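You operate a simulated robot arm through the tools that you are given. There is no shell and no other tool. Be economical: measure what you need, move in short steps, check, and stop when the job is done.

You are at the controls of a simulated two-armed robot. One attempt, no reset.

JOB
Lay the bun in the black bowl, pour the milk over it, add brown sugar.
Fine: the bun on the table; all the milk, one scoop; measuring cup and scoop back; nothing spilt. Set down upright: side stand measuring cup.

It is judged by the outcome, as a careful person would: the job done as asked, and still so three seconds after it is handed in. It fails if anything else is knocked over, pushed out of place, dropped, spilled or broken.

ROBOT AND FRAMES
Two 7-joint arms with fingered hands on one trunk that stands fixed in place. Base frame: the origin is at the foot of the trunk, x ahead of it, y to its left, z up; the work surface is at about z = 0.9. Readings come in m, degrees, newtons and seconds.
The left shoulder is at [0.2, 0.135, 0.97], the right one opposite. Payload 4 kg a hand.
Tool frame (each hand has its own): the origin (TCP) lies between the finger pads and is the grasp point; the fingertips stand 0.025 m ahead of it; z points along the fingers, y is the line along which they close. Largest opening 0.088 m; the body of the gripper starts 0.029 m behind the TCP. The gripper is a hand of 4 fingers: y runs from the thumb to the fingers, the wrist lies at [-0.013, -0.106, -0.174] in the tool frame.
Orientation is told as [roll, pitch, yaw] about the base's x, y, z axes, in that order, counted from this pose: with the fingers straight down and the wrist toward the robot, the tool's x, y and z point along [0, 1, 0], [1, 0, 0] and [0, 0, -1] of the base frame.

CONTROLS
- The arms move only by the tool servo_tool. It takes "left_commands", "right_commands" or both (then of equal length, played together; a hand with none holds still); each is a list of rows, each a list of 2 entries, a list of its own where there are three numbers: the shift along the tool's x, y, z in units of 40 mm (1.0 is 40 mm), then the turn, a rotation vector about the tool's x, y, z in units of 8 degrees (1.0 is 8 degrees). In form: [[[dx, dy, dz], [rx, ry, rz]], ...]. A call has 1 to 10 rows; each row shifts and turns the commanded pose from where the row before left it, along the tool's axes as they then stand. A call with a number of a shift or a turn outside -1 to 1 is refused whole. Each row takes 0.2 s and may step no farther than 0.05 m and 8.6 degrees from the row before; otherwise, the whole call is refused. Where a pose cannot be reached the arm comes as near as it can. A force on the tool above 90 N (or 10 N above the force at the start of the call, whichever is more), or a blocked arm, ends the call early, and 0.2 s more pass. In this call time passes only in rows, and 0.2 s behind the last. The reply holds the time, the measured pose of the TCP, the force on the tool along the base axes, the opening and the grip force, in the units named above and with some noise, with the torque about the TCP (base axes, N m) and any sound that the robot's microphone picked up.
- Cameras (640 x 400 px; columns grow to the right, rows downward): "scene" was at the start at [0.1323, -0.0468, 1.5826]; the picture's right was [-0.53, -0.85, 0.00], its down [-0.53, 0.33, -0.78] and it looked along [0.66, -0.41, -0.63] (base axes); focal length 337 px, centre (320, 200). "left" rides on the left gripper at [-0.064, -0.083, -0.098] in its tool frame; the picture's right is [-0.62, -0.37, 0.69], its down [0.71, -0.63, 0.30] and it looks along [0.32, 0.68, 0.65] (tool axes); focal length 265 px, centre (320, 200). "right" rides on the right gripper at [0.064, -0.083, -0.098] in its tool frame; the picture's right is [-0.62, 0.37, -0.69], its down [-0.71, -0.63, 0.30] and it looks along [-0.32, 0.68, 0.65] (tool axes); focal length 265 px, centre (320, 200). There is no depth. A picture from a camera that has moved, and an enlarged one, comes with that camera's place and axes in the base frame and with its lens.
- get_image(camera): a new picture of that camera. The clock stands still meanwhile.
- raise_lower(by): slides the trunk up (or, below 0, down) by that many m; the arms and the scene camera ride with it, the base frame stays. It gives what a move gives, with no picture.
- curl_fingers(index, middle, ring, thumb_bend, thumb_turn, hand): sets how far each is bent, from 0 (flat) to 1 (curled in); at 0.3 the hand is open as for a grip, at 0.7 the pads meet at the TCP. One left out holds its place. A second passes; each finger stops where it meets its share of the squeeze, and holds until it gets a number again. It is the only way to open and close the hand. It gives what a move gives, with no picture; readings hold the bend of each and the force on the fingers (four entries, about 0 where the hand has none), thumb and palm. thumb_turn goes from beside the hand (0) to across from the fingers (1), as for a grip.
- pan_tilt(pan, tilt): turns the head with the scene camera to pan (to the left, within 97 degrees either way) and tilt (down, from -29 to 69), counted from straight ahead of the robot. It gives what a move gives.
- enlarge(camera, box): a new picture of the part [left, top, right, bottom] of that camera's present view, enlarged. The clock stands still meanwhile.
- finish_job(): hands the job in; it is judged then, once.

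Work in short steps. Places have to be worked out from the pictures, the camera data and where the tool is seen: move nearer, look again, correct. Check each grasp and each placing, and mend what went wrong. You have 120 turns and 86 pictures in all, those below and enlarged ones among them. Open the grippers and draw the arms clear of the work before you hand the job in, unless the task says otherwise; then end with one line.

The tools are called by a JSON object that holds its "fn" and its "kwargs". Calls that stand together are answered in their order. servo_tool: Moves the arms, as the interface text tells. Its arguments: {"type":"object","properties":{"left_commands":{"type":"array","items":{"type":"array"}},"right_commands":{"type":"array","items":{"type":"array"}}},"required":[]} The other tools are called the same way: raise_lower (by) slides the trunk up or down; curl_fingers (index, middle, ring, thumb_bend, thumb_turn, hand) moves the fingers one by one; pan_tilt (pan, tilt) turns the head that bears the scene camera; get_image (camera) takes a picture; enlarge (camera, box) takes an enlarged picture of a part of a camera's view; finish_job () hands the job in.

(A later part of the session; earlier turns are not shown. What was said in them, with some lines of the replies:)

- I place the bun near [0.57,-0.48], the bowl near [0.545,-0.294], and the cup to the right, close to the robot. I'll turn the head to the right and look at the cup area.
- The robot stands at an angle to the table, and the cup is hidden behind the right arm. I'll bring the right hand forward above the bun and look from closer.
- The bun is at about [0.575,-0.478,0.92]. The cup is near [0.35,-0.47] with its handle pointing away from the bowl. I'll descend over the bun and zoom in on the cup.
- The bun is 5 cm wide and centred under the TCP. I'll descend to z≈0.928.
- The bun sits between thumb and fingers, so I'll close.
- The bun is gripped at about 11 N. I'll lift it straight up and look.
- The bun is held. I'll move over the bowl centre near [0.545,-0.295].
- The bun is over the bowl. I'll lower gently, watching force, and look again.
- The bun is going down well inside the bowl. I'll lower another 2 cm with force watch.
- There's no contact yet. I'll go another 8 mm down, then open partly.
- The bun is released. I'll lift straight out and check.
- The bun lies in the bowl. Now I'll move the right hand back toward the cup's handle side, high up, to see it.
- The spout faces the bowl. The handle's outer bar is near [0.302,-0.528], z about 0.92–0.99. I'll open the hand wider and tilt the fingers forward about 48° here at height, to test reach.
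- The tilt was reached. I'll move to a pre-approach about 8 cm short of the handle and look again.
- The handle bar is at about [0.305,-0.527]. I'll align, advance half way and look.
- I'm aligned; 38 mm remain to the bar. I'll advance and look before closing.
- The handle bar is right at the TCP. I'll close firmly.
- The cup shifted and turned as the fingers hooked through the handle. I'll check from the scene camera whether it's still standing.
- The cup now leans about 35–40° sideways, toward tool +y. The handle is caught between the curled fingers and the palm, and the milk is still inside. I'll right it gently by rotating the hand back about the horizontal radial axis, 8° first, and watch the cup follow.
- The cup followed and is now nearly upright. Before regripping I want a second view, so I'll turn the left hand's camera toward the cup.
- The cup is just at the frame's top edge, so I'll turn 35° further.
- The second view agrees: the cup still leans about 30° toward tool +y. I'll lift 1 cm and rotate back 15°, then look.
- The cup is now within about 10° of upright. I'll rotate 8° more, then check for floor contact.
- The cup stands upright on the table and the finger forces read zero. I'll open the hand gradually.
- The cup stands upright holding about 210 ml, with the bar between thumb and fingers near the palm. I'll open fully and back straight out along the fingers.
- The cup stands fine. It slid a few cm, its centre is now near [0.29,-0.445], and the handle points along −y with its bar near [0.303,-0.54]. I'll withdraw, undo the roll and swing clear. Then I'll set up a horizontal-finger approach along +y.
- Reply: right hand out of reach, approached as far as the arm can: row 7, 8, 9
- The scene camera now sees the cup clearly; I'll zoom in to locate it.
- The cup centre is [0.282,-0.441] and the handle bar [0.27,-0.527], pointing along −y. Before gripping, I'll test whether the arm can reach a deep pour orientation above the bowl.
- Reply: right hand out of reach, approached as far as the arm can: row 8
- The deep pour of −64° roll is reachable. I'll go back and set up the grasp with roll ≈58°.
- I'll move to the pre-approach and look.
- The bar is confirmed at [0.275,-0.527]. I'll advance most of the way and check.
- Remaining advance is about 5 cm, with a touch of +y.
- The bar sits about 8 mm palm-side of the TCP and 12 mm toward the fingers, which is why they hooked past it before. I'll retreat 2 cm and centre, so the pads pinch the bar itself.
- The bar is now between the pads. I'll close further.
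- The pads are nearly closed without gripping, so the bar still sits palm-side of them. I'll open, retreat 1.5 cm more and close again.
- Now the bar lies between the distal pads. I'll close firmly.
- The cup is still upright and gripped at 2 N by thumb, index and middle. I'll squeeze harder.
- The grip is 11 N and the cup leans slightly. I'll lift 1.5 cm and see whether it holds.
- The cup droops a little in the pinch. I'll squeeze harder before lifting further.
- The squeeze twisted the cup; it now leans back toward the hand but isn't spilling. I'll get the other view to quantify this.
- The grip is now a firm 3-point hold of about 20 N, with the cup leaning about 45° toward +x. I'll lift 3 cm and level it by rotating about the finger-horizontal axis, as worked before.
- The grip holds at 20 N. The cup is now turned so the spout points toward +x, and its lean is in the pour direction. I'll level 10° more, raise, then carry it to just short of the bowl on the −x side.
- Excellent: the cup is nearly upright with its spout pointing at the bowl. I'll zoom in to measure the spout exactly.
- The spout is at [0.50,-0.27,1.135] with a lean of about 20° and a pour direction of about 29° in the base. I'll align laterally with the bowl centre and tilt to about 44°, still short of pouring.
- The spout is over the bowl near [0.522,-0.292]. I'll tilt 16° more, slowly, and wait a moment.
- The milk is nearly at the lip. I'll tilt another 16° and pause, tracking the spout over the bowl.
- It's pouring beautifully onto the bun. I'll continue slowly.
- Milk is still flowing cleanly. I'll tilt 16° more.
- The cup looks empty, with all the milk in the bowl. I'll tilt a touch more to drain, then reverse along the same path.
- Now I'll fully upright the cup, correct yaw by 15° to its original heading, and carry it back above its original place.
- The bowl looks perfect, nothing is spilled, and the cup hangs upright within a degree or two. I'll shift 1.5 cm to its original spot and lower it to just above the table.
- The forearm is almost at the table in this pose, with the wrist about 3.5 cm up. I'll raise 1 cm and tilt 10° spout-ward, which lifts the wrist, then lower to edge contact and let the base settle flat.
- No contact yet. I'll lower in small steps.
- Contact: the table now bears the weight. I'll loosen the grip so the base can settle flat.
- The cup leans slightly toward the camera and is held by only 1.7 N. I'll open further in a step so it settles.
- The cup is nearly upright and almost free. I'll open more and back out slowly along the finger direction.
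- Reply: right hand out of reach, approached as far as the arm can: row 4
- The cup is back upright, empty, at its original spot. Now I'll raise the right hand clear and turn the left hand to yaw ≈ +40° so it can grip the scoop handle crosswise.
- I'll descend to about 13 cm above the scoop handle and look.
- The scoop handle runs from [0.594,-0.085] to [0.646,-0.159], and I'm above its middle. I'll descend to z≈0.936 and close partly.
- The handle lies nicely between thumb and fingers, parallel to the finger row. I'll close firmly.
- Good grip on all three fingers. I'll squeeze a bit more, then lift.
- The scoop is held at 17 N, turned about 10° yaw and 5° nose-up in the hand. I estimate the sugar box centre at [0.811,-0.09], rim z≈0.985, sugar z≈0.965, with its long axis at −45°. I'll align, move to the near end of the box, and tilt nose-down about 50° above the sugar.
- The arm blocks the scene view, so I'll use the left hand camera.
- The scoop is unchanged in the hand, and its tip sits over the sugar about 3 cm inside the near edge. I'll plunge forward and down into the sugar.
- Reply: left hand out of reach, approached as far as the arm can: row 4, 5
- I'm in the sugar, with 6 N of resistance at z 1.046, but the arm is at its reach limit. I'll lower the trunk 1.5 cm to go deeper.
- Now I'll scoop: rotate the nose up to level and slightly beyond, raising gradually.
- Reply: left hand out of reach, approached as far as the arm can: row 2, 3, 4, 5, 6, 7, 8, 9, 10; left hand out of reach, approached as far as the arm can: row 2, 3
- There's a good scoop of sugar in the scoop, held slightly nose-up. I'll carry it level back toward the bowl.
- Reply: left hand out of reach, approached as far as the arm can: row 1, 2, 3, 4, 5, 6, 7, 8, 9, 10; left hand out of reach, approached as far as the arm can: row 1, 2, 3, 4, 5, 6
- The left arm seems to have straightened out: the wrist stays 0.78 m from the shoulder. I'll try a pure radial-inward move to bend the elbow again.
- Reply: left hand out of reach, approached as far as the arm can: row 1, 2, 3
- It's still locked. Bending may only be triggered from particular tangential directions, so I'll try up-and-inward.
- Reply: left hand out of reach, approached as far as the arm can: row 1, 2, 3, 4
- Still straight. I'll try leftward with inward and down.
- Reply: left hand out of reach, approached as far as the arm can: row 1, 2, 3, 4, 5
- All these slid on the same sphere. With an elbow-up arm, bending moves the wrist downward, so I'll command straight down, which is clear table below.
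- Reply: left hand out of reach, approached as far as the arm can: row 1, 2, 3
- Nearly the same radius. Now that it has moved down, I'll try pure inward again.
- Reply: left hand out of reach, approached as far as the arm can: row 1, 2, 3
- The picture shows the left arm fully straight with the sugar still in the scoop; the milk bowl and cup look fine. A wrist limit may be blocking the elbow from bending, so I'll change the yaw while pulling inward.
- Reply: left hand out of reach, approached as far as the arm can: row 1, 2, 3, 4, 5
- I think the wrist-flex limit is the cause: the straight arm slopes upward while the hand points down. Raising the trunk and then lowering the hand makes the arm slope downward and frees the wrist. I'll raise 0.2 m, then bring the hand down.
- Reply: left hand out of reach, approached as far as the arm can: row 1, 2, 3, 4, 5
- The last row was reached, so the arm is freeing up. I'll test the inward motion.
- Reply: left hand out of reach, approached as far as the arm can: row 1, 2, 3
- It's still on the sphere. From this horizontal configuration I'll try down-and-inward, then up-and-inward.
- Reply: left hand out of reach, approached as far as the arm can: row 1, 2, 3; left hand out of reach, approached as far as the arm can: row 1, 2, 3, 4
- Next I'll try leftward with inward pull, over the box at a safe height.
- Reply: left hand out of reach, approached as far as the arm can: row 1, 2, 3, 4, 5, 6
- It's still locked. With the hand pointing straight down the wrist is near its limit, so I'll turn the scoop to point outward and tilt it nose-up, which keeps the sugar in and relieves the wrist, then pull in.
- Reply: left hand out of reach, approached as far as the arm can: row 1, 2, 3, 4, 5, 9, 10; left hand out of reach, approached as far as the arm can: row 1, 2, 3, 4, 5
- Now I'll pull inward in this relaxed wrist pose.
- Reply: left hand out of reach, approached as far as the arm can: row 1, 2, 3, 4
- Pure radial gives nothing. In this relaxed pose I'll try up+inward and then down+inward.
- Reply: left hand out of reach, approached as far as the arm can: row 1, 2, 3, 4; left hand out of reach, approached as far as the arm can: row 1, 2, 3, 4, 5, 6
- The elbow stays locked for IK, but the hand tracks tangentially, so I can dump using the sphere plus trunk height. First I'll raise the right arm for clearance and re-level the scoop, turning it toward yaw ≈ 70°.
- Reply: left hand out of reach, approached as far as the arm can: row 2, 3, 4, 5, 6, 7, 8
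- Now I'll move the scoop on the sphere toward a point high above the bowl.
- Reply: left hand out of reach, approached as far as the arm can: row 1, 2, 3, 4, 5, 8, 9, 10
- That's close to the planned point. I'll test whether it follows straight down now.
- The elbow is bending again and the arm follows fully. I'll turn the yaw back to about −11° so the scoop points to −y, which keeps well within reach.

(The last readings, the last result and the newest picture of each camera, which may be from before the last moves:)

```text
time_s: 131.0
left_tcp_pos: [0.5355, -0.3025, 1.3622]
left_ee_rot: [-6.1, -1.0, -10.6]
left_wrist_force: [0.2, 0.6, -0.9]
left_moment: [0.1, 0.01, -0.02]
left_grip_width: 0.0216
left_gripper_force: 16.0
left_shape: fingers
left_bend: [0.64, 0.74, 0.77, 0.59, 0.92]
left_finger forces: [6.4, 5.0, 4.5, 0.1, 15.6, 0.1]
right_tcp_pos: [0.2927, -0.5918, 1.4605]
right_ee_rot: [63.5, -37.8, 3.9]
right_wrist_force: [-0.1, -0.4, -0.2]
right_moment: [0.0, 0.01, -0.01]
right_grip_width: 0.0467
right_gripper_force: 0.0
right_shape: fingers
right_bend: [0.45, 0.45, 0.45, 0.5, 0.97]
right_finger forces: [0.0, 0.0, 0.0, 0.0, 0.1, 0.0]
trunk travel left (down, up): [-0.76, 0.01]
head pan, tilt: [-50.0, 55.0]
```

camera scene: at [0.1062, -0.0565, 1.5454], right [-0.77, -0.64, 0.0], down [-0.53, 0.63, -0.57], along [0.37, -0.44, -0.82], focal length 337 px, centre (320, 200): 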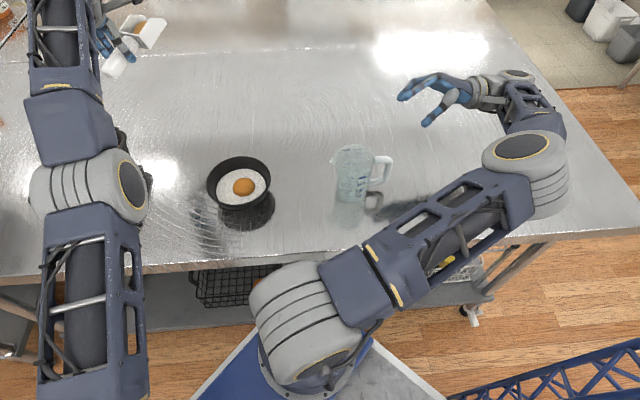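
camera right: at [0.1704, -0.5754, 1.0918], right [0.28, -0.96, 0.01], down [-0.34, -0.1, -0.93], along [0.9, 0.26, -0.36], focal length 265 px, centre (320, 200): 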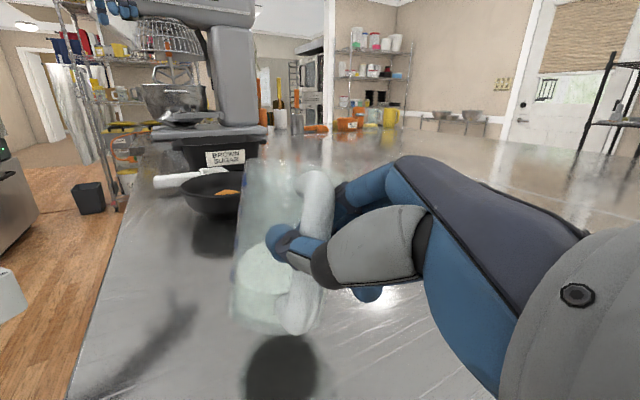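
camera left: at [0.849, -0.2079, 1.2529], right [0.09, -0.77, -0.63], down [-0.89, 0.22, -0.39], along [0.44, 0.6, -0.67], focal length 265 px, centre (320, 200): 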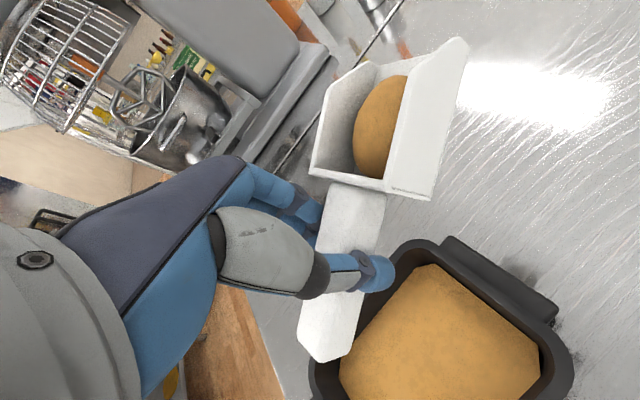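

Now I'll descend to the pre-dump position above the bowl and look.

{"fn": "servo_tool", "kwargs": {"left_commands": [[[0.39, -0.05, 0.77], [0, 0, 0]], [[0.39, -0.05, 0.77], [0, 0, 0]], [[0.39, -0.05, 0.77], [0, 0, 0]], [[0.39, -0.05, 0.77], [0, 0, 0]], [[0.39, -0.05, 0.77], [0, 0, 0]]]}}

{"fn": "get_image", "kwargs": {"camera": "left"}}

```text
time_s: 132.2
left_tcp_pos: [0.5372, -0.2427, 1.2021]
left_ee_rot: [-6.1, -1.0, -10.5]
left_wrist_force: [-0.8, 1.0, -0.8]
left_moment: [0.09, 0.02, -0.02]
left_grip_width: 0.0215
left_gripper_force: 15.6
left_shape: fingers
left_bend: [0.64, 0.74, 0.77, 0.59, 0.92]
left_finger forces: [6.4, 5.0, 4.6, 0.1, 15.7, 0.0]
right_tcp_pos: [0.2933, -0.5919, 1.4611]
right_ee_rot: [63.6, -37.8, 4.0]
right_wrist_force: [-0.6, 0.6, 0.0]
right_moment: [0.03, 0.0, 0.02]
right_grip_width: 0.0469
right_gripper_force: 0.1
right_shape: fingers
right_bend: [0.45, 0.45, 0.45, 0.5, 0.97]
right_finger forces: [0.1, 0.1, 0.1, 0.0, 0.0, 0.0]
trunk travel left (down, up): [-0.76, 0.01]
head pan, tilt: [-50.0, 55.0]
```

```text
4 pictures are left
camera left: at [0.4438, -0.2784, 1.3043], right [-0.48, -0.61, -0.63], down [-0.49, 0.78, -0.39], along [0.73, 0.12, -0.67], focal length 265 px, centre (320, 200)
```

left: 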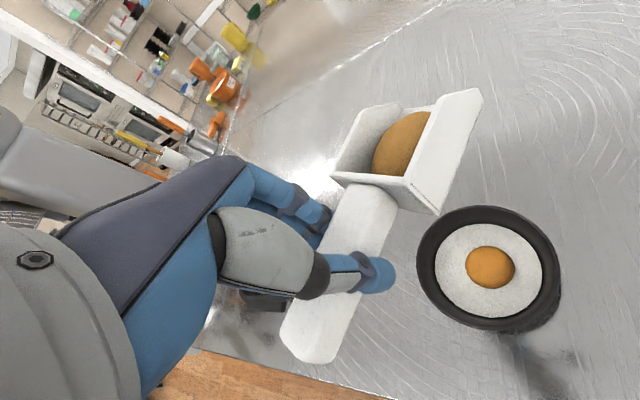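

The sugar is intact and the bowl is confirmed at [0.537,-0.295]. I'll lower a bit and tilt the nose down over the bowl centre.

{"fn": "servo_tool", "kwargs": {"left_commands": [[[0.155, -0.15, 0.93], [0, 0, 0]], [[0.155, -0.15, 0.93], [0, 0, 0]], [[0, 0, 0], [0.367, 0.928, -0.04]], [[0, 0, 0], [0.367, 0.928, -0.04]], [[0, 0, 0], [0.275, 0.695, -0.03]], [[0, 0, 0], [0.18, 0.46, -0.02]], [[0, 0, 0], [0.18, 0.46, -0.02]], [[0, 0, 0], [0.18, 0.46, -0.02]], [[0, 0, 0], [0.18, 0.46, -0.02]], [[0, 0, 0], [0, 0, 0]]]}}

{"fn": "servo_tool", "kwargs": {"left_commands": [[[0, 0, 0], [0.18, 0.46, -0.02]], [[0, 0, 0], [0.18, 0.46, -0.02]], [[0, 0, 0], [0.18, 0.46, -0.02]], [[0, 0, 0], [0.18, 0.46, -0.02]], [[0, 0, 0], [0, 0, 0]], [[0, 0, 0], [0, 0, 0]], [[0, 0, 0], [0, 0, 0]]]}}

{"fn": "get_image", "kwargs": {"camera": "left"}}

```text
time_s: 134.4
left_tcp_pos: [0.5282, -0.2338, 1.1265]
left_ee_rot: [29.7, 12.1, -6.2]
left_wrist_force: [1.3, 0.2, -2.3]
left_moment: [0.04, 0.0, -0.01]
left_grip_width: 0.0213
left_gripper_force: 15.5
left_shape: fingers
left_bend: [0.64, 0.74, 0.77, 0.59, 0.92]
left_finger forces: [6.4, 4.9, 4.2, 0.0, 15.5, 0.1]
right_tcp_pos: [0.2923, -0.5918, 1.4616]
right_ee_rot: [63.5, -37.7, 3.9]
right_wrist_force: [-1.1, 0.8, 0.0]
right_moment: [-0.02, 0.0, 0.03]
right_grip_width: 0.0466
right_gripper_force: 0.1
right_shape: fingers
right_bend: [0.45, 0.45, 0.45, 0.5, 0.97]
right_finger forces: [0.0, 0.0, 0.1, 0.1, 0.0, 0.1]
trunk travel left (down, up): [-0.76, 0.01]
head pan, tilt: [-50.0, 55.0]
```

```text
time_s: 136.0
left_tcp_pos: [0.529, -0.234, 1.1253]
left_ee_rot: [45.5, 16.3, -2.0]
left_wrist_force: [-0.6, 0.6, -1.4]
left_moment: [0.01, 0.02, -0.01]
left_grip_width: 0.0216
left_gripper_force: 15.9
left_shape: fingers
left_bend: [0.64, 0.74, 0.77, 0.59, 0.92]
left_finger forces: [6.3, 5.1, 4.1, 0.0, 15.4, 0.0]
right_tcp_pos: [0.2934, -0.5919, 1.4604]
right_ee_rot: [63.5, -37.8, 4.0]
right_wrist_force: [0.0, -0.1, -0.6]
right_moment: [-0.02, -0.02, -0.02]
right_grip_width: 0.0467
right_gripper_force: 0.1
right_shape: fingers
right_bend: [0.45, 0.45, 0.45, 0.5, 0.97]
right_finger forces: [0.0, 0.0, 0.0, 0.1, 0.0, 0.1]
trunk travel left (down, up): [-0.76, 0.01]
head pan, tilt: [-50.0, 55.0]
```

```text
3 pictures are left
camera left: at [0.4512, -0.3454, 1.1701], right [-0.61, 0.08, -0.79], down [-0.5, 0.74, 0.46], along [0.62, 0.67, -0.41], focal length 265 px, centre (320, 200)
```

left: 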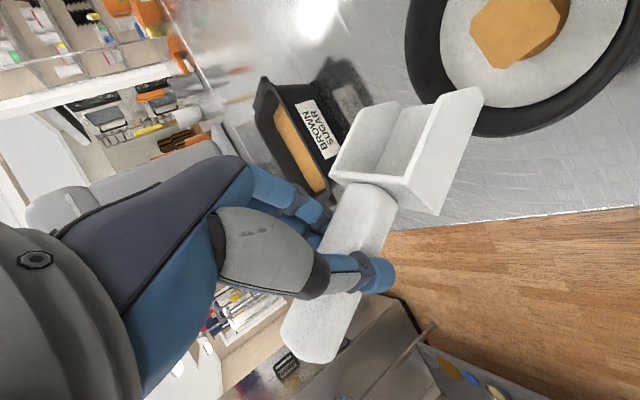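

The scoop is empty and the sugar is on the bun in the bowl, with no spill. I'll tilt back, rise, and turn toward the scoop's original heading.

{"fn": "servo_tool", "kwargs": {"left_commands": [[[0, 0, 0], [-0.354, -0.895, 0.039]], [[0, 0, 0], [-0.354, -0.895, 0.039]], [[0, 0, 0], [-0.354, -0.895, 0.039]], [[0, 0, 0], [-0.354, -0.895, 0.039]], [[0, 0, 0], [-0.354, -0.895, 0.039]], [[0, 0, 0], [-0.354, -0.895, 0.039]], [[0, 0, 0], [-0.354, -0.895, 0.039]]]}}

{"fn": "servo_tool", "kwargs": {"left_commands": [[[0.3, 0.3, -0.5], [0, 0, 0]], [[0.3, 0.3, 0], [-0.1, 0.02, -0.97]], [[0.3, 0.3, 0], [-0.1, 0.02, -0.97]], [[0.3, 0.3, 0], [-0.1, 0.02, -0.97]], [[0.3, 0.3, 0], [-0.1, 0.02, -0.97]]]}}

```text
time_s: 137.6
left_tcp_pos: [0.5288, -0.2342, 1.1265]
left_ee_rot: [-6.4, -1.2, -10.5]
left_wrist_force: [0.5, 0.4, -1.9]
left_moment: [0.08, 0.0, 0.06]
left_grip_width: 0.0214
left_gripper_force: 15.3
left_shape: fingers
left_bend: [0.64, 0.74, 0.77, 0.59, 0.92]
left_finger forces: [6.5, 4.9, 4.3, 0.0, 15.4, 0.1]
right_tcp_pos: [0.2929, -0.5921, 1.4609]
right_ee_rot: [63.6, -37.8, 3.9]
right_wrist_force: [0.7, 1.0, 0.0]
right_moment: [-0.02, -0.01, -0.05]
right_grip_width: 0.047
right_gripper_force: 0.1
right_shape: fingers
right_bend: [0.45, 0.45, 0.45, 0.5, 0.97]
right_finger forces: [0.0, 0.0, 0.0, 0.1, 0.1, 0.1]
trunk travel left (down, up): [-0.76, 0.01]
head pan, tilt: [-50.0, 55.0]
```

```text
time_s: 138.8
left_tcp_pos: [0.5889, -0.1736, 1.1406]
left_ee_rot: [-6.3, -0.9, 20.8]
left_wrist_force: [-1.0, 0.0, -2.3]
left_moment: [0.06, 0.05, -0.01]
left_grip_width: 0.0217
left_gripper_force: 16.2
left_shape: fingers
left_bend: [0.64, 0.74, 0.77, 0.59, 0.92]
left_finger forces: [6.2, 4.8, 4.6, 0.1, 15.5, 0.0]
right_tcp_pos: [0.2933, -0.5919, 1.4617]
right_ee_rot: [63.6, -37.8, 4.0]
right_wrist_force: [-0.2, 0.6, -0.2]
right_moment: [0.0, 0.04, 0.04]
right_grip_width: 0.0468
right_gripper_force: 0.1
right_shape: fingers
right_bend: [0.45, 0.45, 0.45, 0.5, 0.97]
right_finger forces: [0.0, 0.0, 0.1, 0.0, 0.1, 0.0]
trunk travel left (down, up): [-0.76, 0.01]
head pan, tilt: [-50.0, 55.0]
```

I'll lower to just above the scoop's original place.

{"fn": "servo_tool", "kwargs": {"left_commands": [[[0.235, 0.235, 0.88], [0, 0, 0]], [[0.235, 0.235, 0.88], [0, 0, 0]], [[0.235, 0.235, 0.88], [0, 0, 0]], [[0.235, 0.235, 0.88], [0, 0, 0]], [[0.235, 0.235, 0.88], [0, 0, 0]]]}}

{"fn": "get_image", "kwargs": {"camera": "left"}}

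```text
time_s: 140.0
left_tcp_pos: [0.6249, -0.1284, 0.9611]
left_ee_rot: [-6.2, -0.8, 20.8]
left_wrist_force: [0.2, 0.0, -1.2]
left_moment: [0.06, 0.06, 0.03]
left_grip_width: 0.0215
left_gripper_force: 15.7
left_shape: fingers
left_bend: [0.64, 0.74, 0.77, 0.59, 0.92]
left_finger forces: [6.2, 4.8, 4.4, 0.0, 15.6, 0.0]
right_tcp_pos: [0.2922, -0.5921, 1.4615]
right_ee_rot: [63.6, -37.8, 3.9]
right_wrist_force: [-0.3, 0.4, 0.6]
right_moment: [-0.02, -0.03, -0.01]
right_grip_width: 0.0469
right_gripper_force: 0.0
right_shape: fingers
right_bend: [0.45, 0.45, 0.45, 0.5, 0.97]
right_finger forces: [0.0, 0.0, 0.0, 0.1, 0.0, 0.0]
trunk travel left (down, up): [-0.76, 0.01]
head pan, tilt: [-50.0, 55.0]
```

```text
2 pictures are left
camera left: at [0.5643, -0.2088, 1.0637], right [-0.09, -0.77, -0.63], down [-0.82, 0.41, -0.39], along [0.56, 0.48, -0.67], focal length 265 px, centre (320, 200)
```

left: 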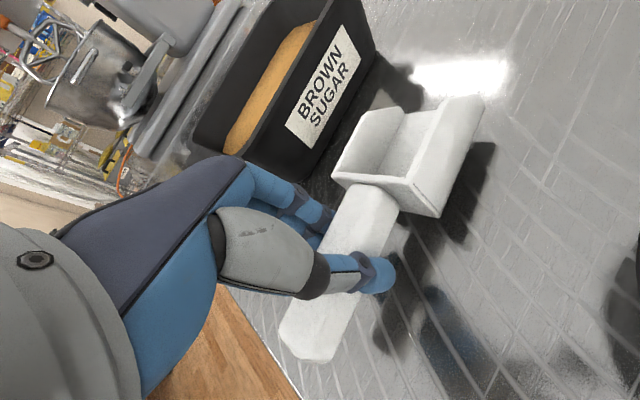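

It hovers about 2 cm above the table and is nearly level. I'll lower in small steps to contact.

{"fn": "servo_tool", "kwargs": {"left_commands": [[[0, 0, 0.3], [0, 0, 0]], [[0, 0, 0.15], [0, 0, 0]]]}}

{"fn": "servo_tool", "kwargs": {"left_commands": [[[0, 0, 0.1], [0, 0, 0]]]}}

```text
time_s: 140.6
left_tcp_pos: [0.6261, -0.1314, 0.9431]
left_ee_rot: [-6.3, -0.8, 20.7]
left_wrist_force: [0.0, -0.7, -0.6]
left_moment: [0.0, -0.02, 0.0]
left_grip_width: 0.0216
left_gripper_force: 16.0
left_shape: fingers
left_bend: [0.64, 0.74, 0.77, 0.59, 0.92]
left_finger forces: [6.3, 5.3, 3.9, 0.1, 15.6, 0.0]
right_tcp_pos: [0.292, -0.5923, 1.4605]
right_ee_rot: [63.6, -37.8, 4.0]
right_wrist_force: [-0.2, -0.4, 0.4]
right_moment: [0.02, -0.01, 0.02]
right_grip_width: 0.0467
right_gripper_force: 0.0
right_shape: fingers
right_bend: [0.45, 0.45, 0.45, 0.5, 0.97]
right_finger forces: [0.0, 0.0, 0.0, 0.0, 0.1, 0.0]
trunk travel left (down, up): [-0.76, 0.01]
head pan, tilt: [-50.0, 55.0]
```

```text
time_s: 141.0
left_tcp_pos: [0.6269, -0.1324, 0.939]
left_ee_rot: [-6.3, -0.9, 20.7]
left_wrist_force: [-0.7, 0.6, 3.2]
left_moment: [0.01, -0.06, 0.01]
left_grip_width: 0.0214
left_gripper_force: 16.2
left_shape: fingers
left_bend: [0.64, 0.74, 0.77, 0.59, 0.92]
left_finger forces: [6.4, 5.8, 3.8, 0.0, 16.6, 0.0]
right_tcp_pos: [0.2927, -0.5928, 1.4613]
right_ee_rot: [63.6, -37.8, 3.9]
right_wrist_force: [-0.2, 0.8, 0.7]
right_moment: [0.05, 0.03, -0.03]
right_grip_width: 0.0468
right_gripper_force: 0.1
right_shape: fingers
right_bend: [0.45, 0.45, 0.45, 0.5, 0.97]
right_finger forces: [0.1, 0.0, 0.0, 0.1, 0.1, 0.0]
trunk travel left (down, up): [-0.76, 0.01]
head pan, tilt: [-50.0, 55.0]
```

Contact at 3 N, at the height it was picked up. I'll release gradually.

{"fn": "curl_fingers", "kwargs": {"hand": "left", "index": 0.6, "middle": 0.68, "ring": 0.7, "thumb_bend": 0.57}}

{"fn": "curl_fingers", "kwargs": {"hand": "left", "index": 0.4, "middle": 0.4, "ring": 0.4, "thumb_bend": 0.4}}

{"fn": "servo_tool", "kwargs": {"left_commands": [[[0, 0, -0.4], [0, 0, 0]], [[0, 0, -0.8], [0, 0, 0]], [[0, 0, -0.9], [0, 0, 0]], [[0, 0, -1], [0, 0, 0]], [[0, 0, -1], [0, 0, 0]], [[0, 0, -1], [0, 0, 0]], [[0, 0, -1], [0, 0, 0]]]}}

{"fn": "get_image", "kwargs": {"camera": "scene"}}

```text
time_s: 142.0
left_tcp_pos: [0.6271, -0.1315, 0.9387]
left_ee_rot: [-6.3, -0.8, 20.7]
left_wrist_force: [0.2, -0.5, -0.2]
left_moment: [0.02, -0.01, 0.03]
left_grip_width: 0.0268
left_gripper_force: 2.1
left_shape: fingers
left_bend: [0.6, 0.67, 0.7, 0.54, 0.97]
left_finger forces: [0.2, 1.8, 0.0, 0.1, 1.7, 0.0]
right_tcp_pos: [0.292, -0.5914, 1.4591]
right_ee_rot: [63.6, -37.8, 3.8]
right_wrist_force: [0.5, -0.4, -0.4]
right_moment: [0.02, -0.01, 0.0]
right_grip_width: 0.0466
right_gripper_force: 0.1
right_shape: fingers
right_bend: [0.45, 0.45, 0.45, 0.5, 0.97]
right_finger forces: [0.0, 0.0, 0.0, 0.0, 0.1, 0.1]
trunk travel left (down, up): [-0.76, 0.01]
head pan, tilt: [-50.0, 55.0]
```

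```text
time_s: 143.0
left_tcp_pos: [0.6263, -0.131, 0.9386]
left_ee_rot: [-6.2, -0.9, 20.7]
left_wrist_force: [0.1, 0.4, -0.1]
left_moment: [-0.01, 0.01, 0.01]
left_grip_width: 0.0626
left_gripper_force: 0.0
left_shape: fingers
left_bend: [0.4, 0.4, 0.4, 0.4, 0.97]
left_finger forces: [0.0, 0.0, 0.1, 0.0, 0.0, 0.1]
right_tcp_pos: [0.2925, -0.591, 1.4613]
right_ee_rot: [63.6, -37.8, 3.9]
right_wrist_force: [0.4, -0.1, -0.1]
right_moment: [-0.01, 0.0, 0.01]
right_grip_width: 0.0468
right_gripper_force: 0.0
right_shape: fingers
right_bend: [0.45, 0.45, 0.45, 0.5, 0.97]
right_finger forces: [0.0, 0.1, 0.0, 0.0, 0.0, 0.1]
trunk travel left (down, up): [-0.76, 0.01]
head pan, tilt: [-50.0, 55.0]
```

```text
time_s: 144.6
left_tcp_pos: [0.6146, -0.1085, 1.1807]
left_ee_rot: [-6.1, -0.9, 20.6]
left_wrist_force: [1.2, -0.4, -0.7]
left_moment: [-0.03, 0.03, 0.01]
left_grip_width: 0.0631
left_gripper_force: 0.2
left_shape: fingers
left_bend: [0.4, 0.4, 0.4, 0.4, 0.97]
left_finger forces: [0.0, 0.0, 0.0, 0.0, 0.1, 0.1]
right_tcp_pos: [0.2935, -0.5921, 1.4606]
right_ee_rot: [63.7, -37.7, 3.9]
right_wrist_force: [-0.3, -0.1, 0.0]
right_moment: [0.01, -0.03, 0.03]
right_grip_width: 0.0467
right_gripper_force: 0.0
right_shape: fingers
right_bend: [0.45, 0.45, 0.45, 0.5, 0.97]
right_finger forces: [0.0, 0.0, 0.1, 0.0, 0.0, 0.0]
trunk travel left (down, up): [-0.76, 0.01]
head pan, tilt: [-50.0, 55.0]
```

```text
1 pictures are left
camera scene: at [0.1064, -0.0566, 1.7454], right [-0.77, -0.64, 0.0], down [-0.53, 0.63, -0.57], along [0.37, -0.44, -0.82], focal length 337 px, centre (320, 200)
```

scene: 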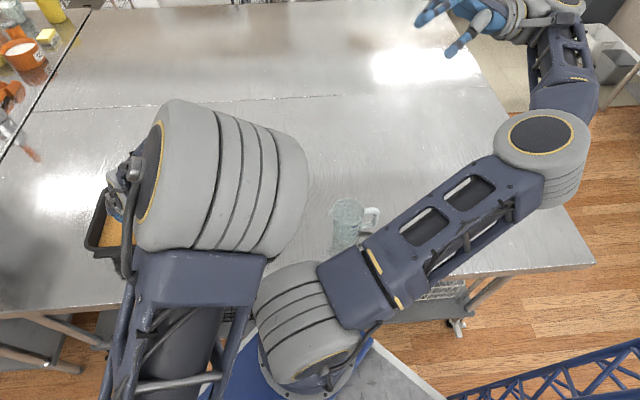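

The cup is upright. I'll draw the left arm away to the left and up, and take a final look.

{"fn": "servo_tool", "kwargs": {"left_commands": [[[0.75, 0.1, -0.42], [0, 0, 0]], [[0.75, 0.1, -0.42], [0, 0, 0]], [[0.75, 0.1, -0.42], [0, 0, 0]], [[0.75, 0.1, -0.42], [0, 0, 0]], [[0.75, 0.1, -0.42], [0, 0, 0]], [[0.75, 0.1, -0.42], [0, 0, 0]], [[0.75, 0.1, 0], [0, 0, 0]], [[0.75, 0.1, 0], [0, 0, 0]]]}}

{"fn": "get_image", "kwargs": {"camera": "scene"}}

```text
time_s: 146.4
left_tcp_pos: [0.5559, 0.1361, 1.2547]
left_ee_rot: [-6.3, -1.0, 20.6]
left_wrist_force: [-0.7, -0.3, -0.3]
left_moment: [0.03, -0.03, 0.04]
left_grip_width: 0.0631
left_gripper_force: 0.0
left_shape: fingers
left_bend: [0.4, 0.4, 0.4, 0.4, 0.97]
left_finger forces: [0.0, 0.1, 0.0, 0.1, 0.1, 0.1]
right_tcp_pos: [0.2928, -0.5917, 1.4615]
right_ee_rot: [63.6, -37.8, 3.9]
right_wrist_force: [0.5, -1.1, -1.1]
right_moment: [0.01, -0.01, 0.02]
right_grip_width: 0.0467
right_gripper_force: 0.0
right_shape: fingers
right_bend: [0.45, 0.45, 0.45, 0.5, 0.97]
right_finger forces: [0.0, 0.1, 0.1, 0.1, 0.0, 0.0]
trunk travel left (down, up): [-0.76, 0.01]
head pan, tilt: [-50.0, 55.0]
```

```text
0 pictures are left
camera scene: at [0.1061, -0.0569, 1.7454], right [-0.77, -0.64, 0.0], down [-0.53, 0.63, -0.57], along [0.37, -0.44, -0.82], focal length 337 px, centre (320, 200)
```

scene: 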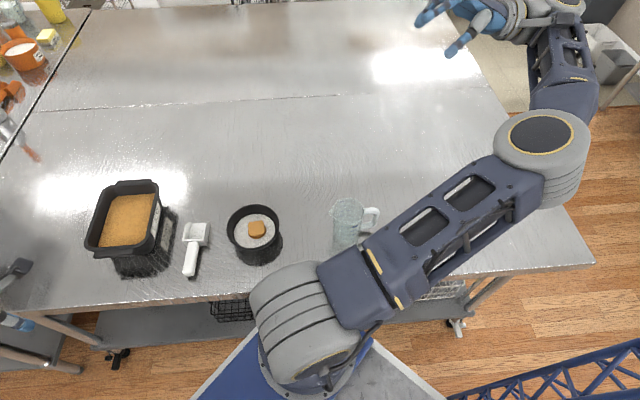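

Everything is in place: bun, milk and sugar in the bowl, the cup upright, the scoop back, the table clean and both arms clear. I'm handing in the job.

{"fn": "finish_job", "kwargs": {}}

```text
The job is handed in.
```

The bun is in the black bowl with all the milk and one scoop of brown sugar over it. The measuring cup is back upright, the scoop is back in its place, and nothing is spilt.
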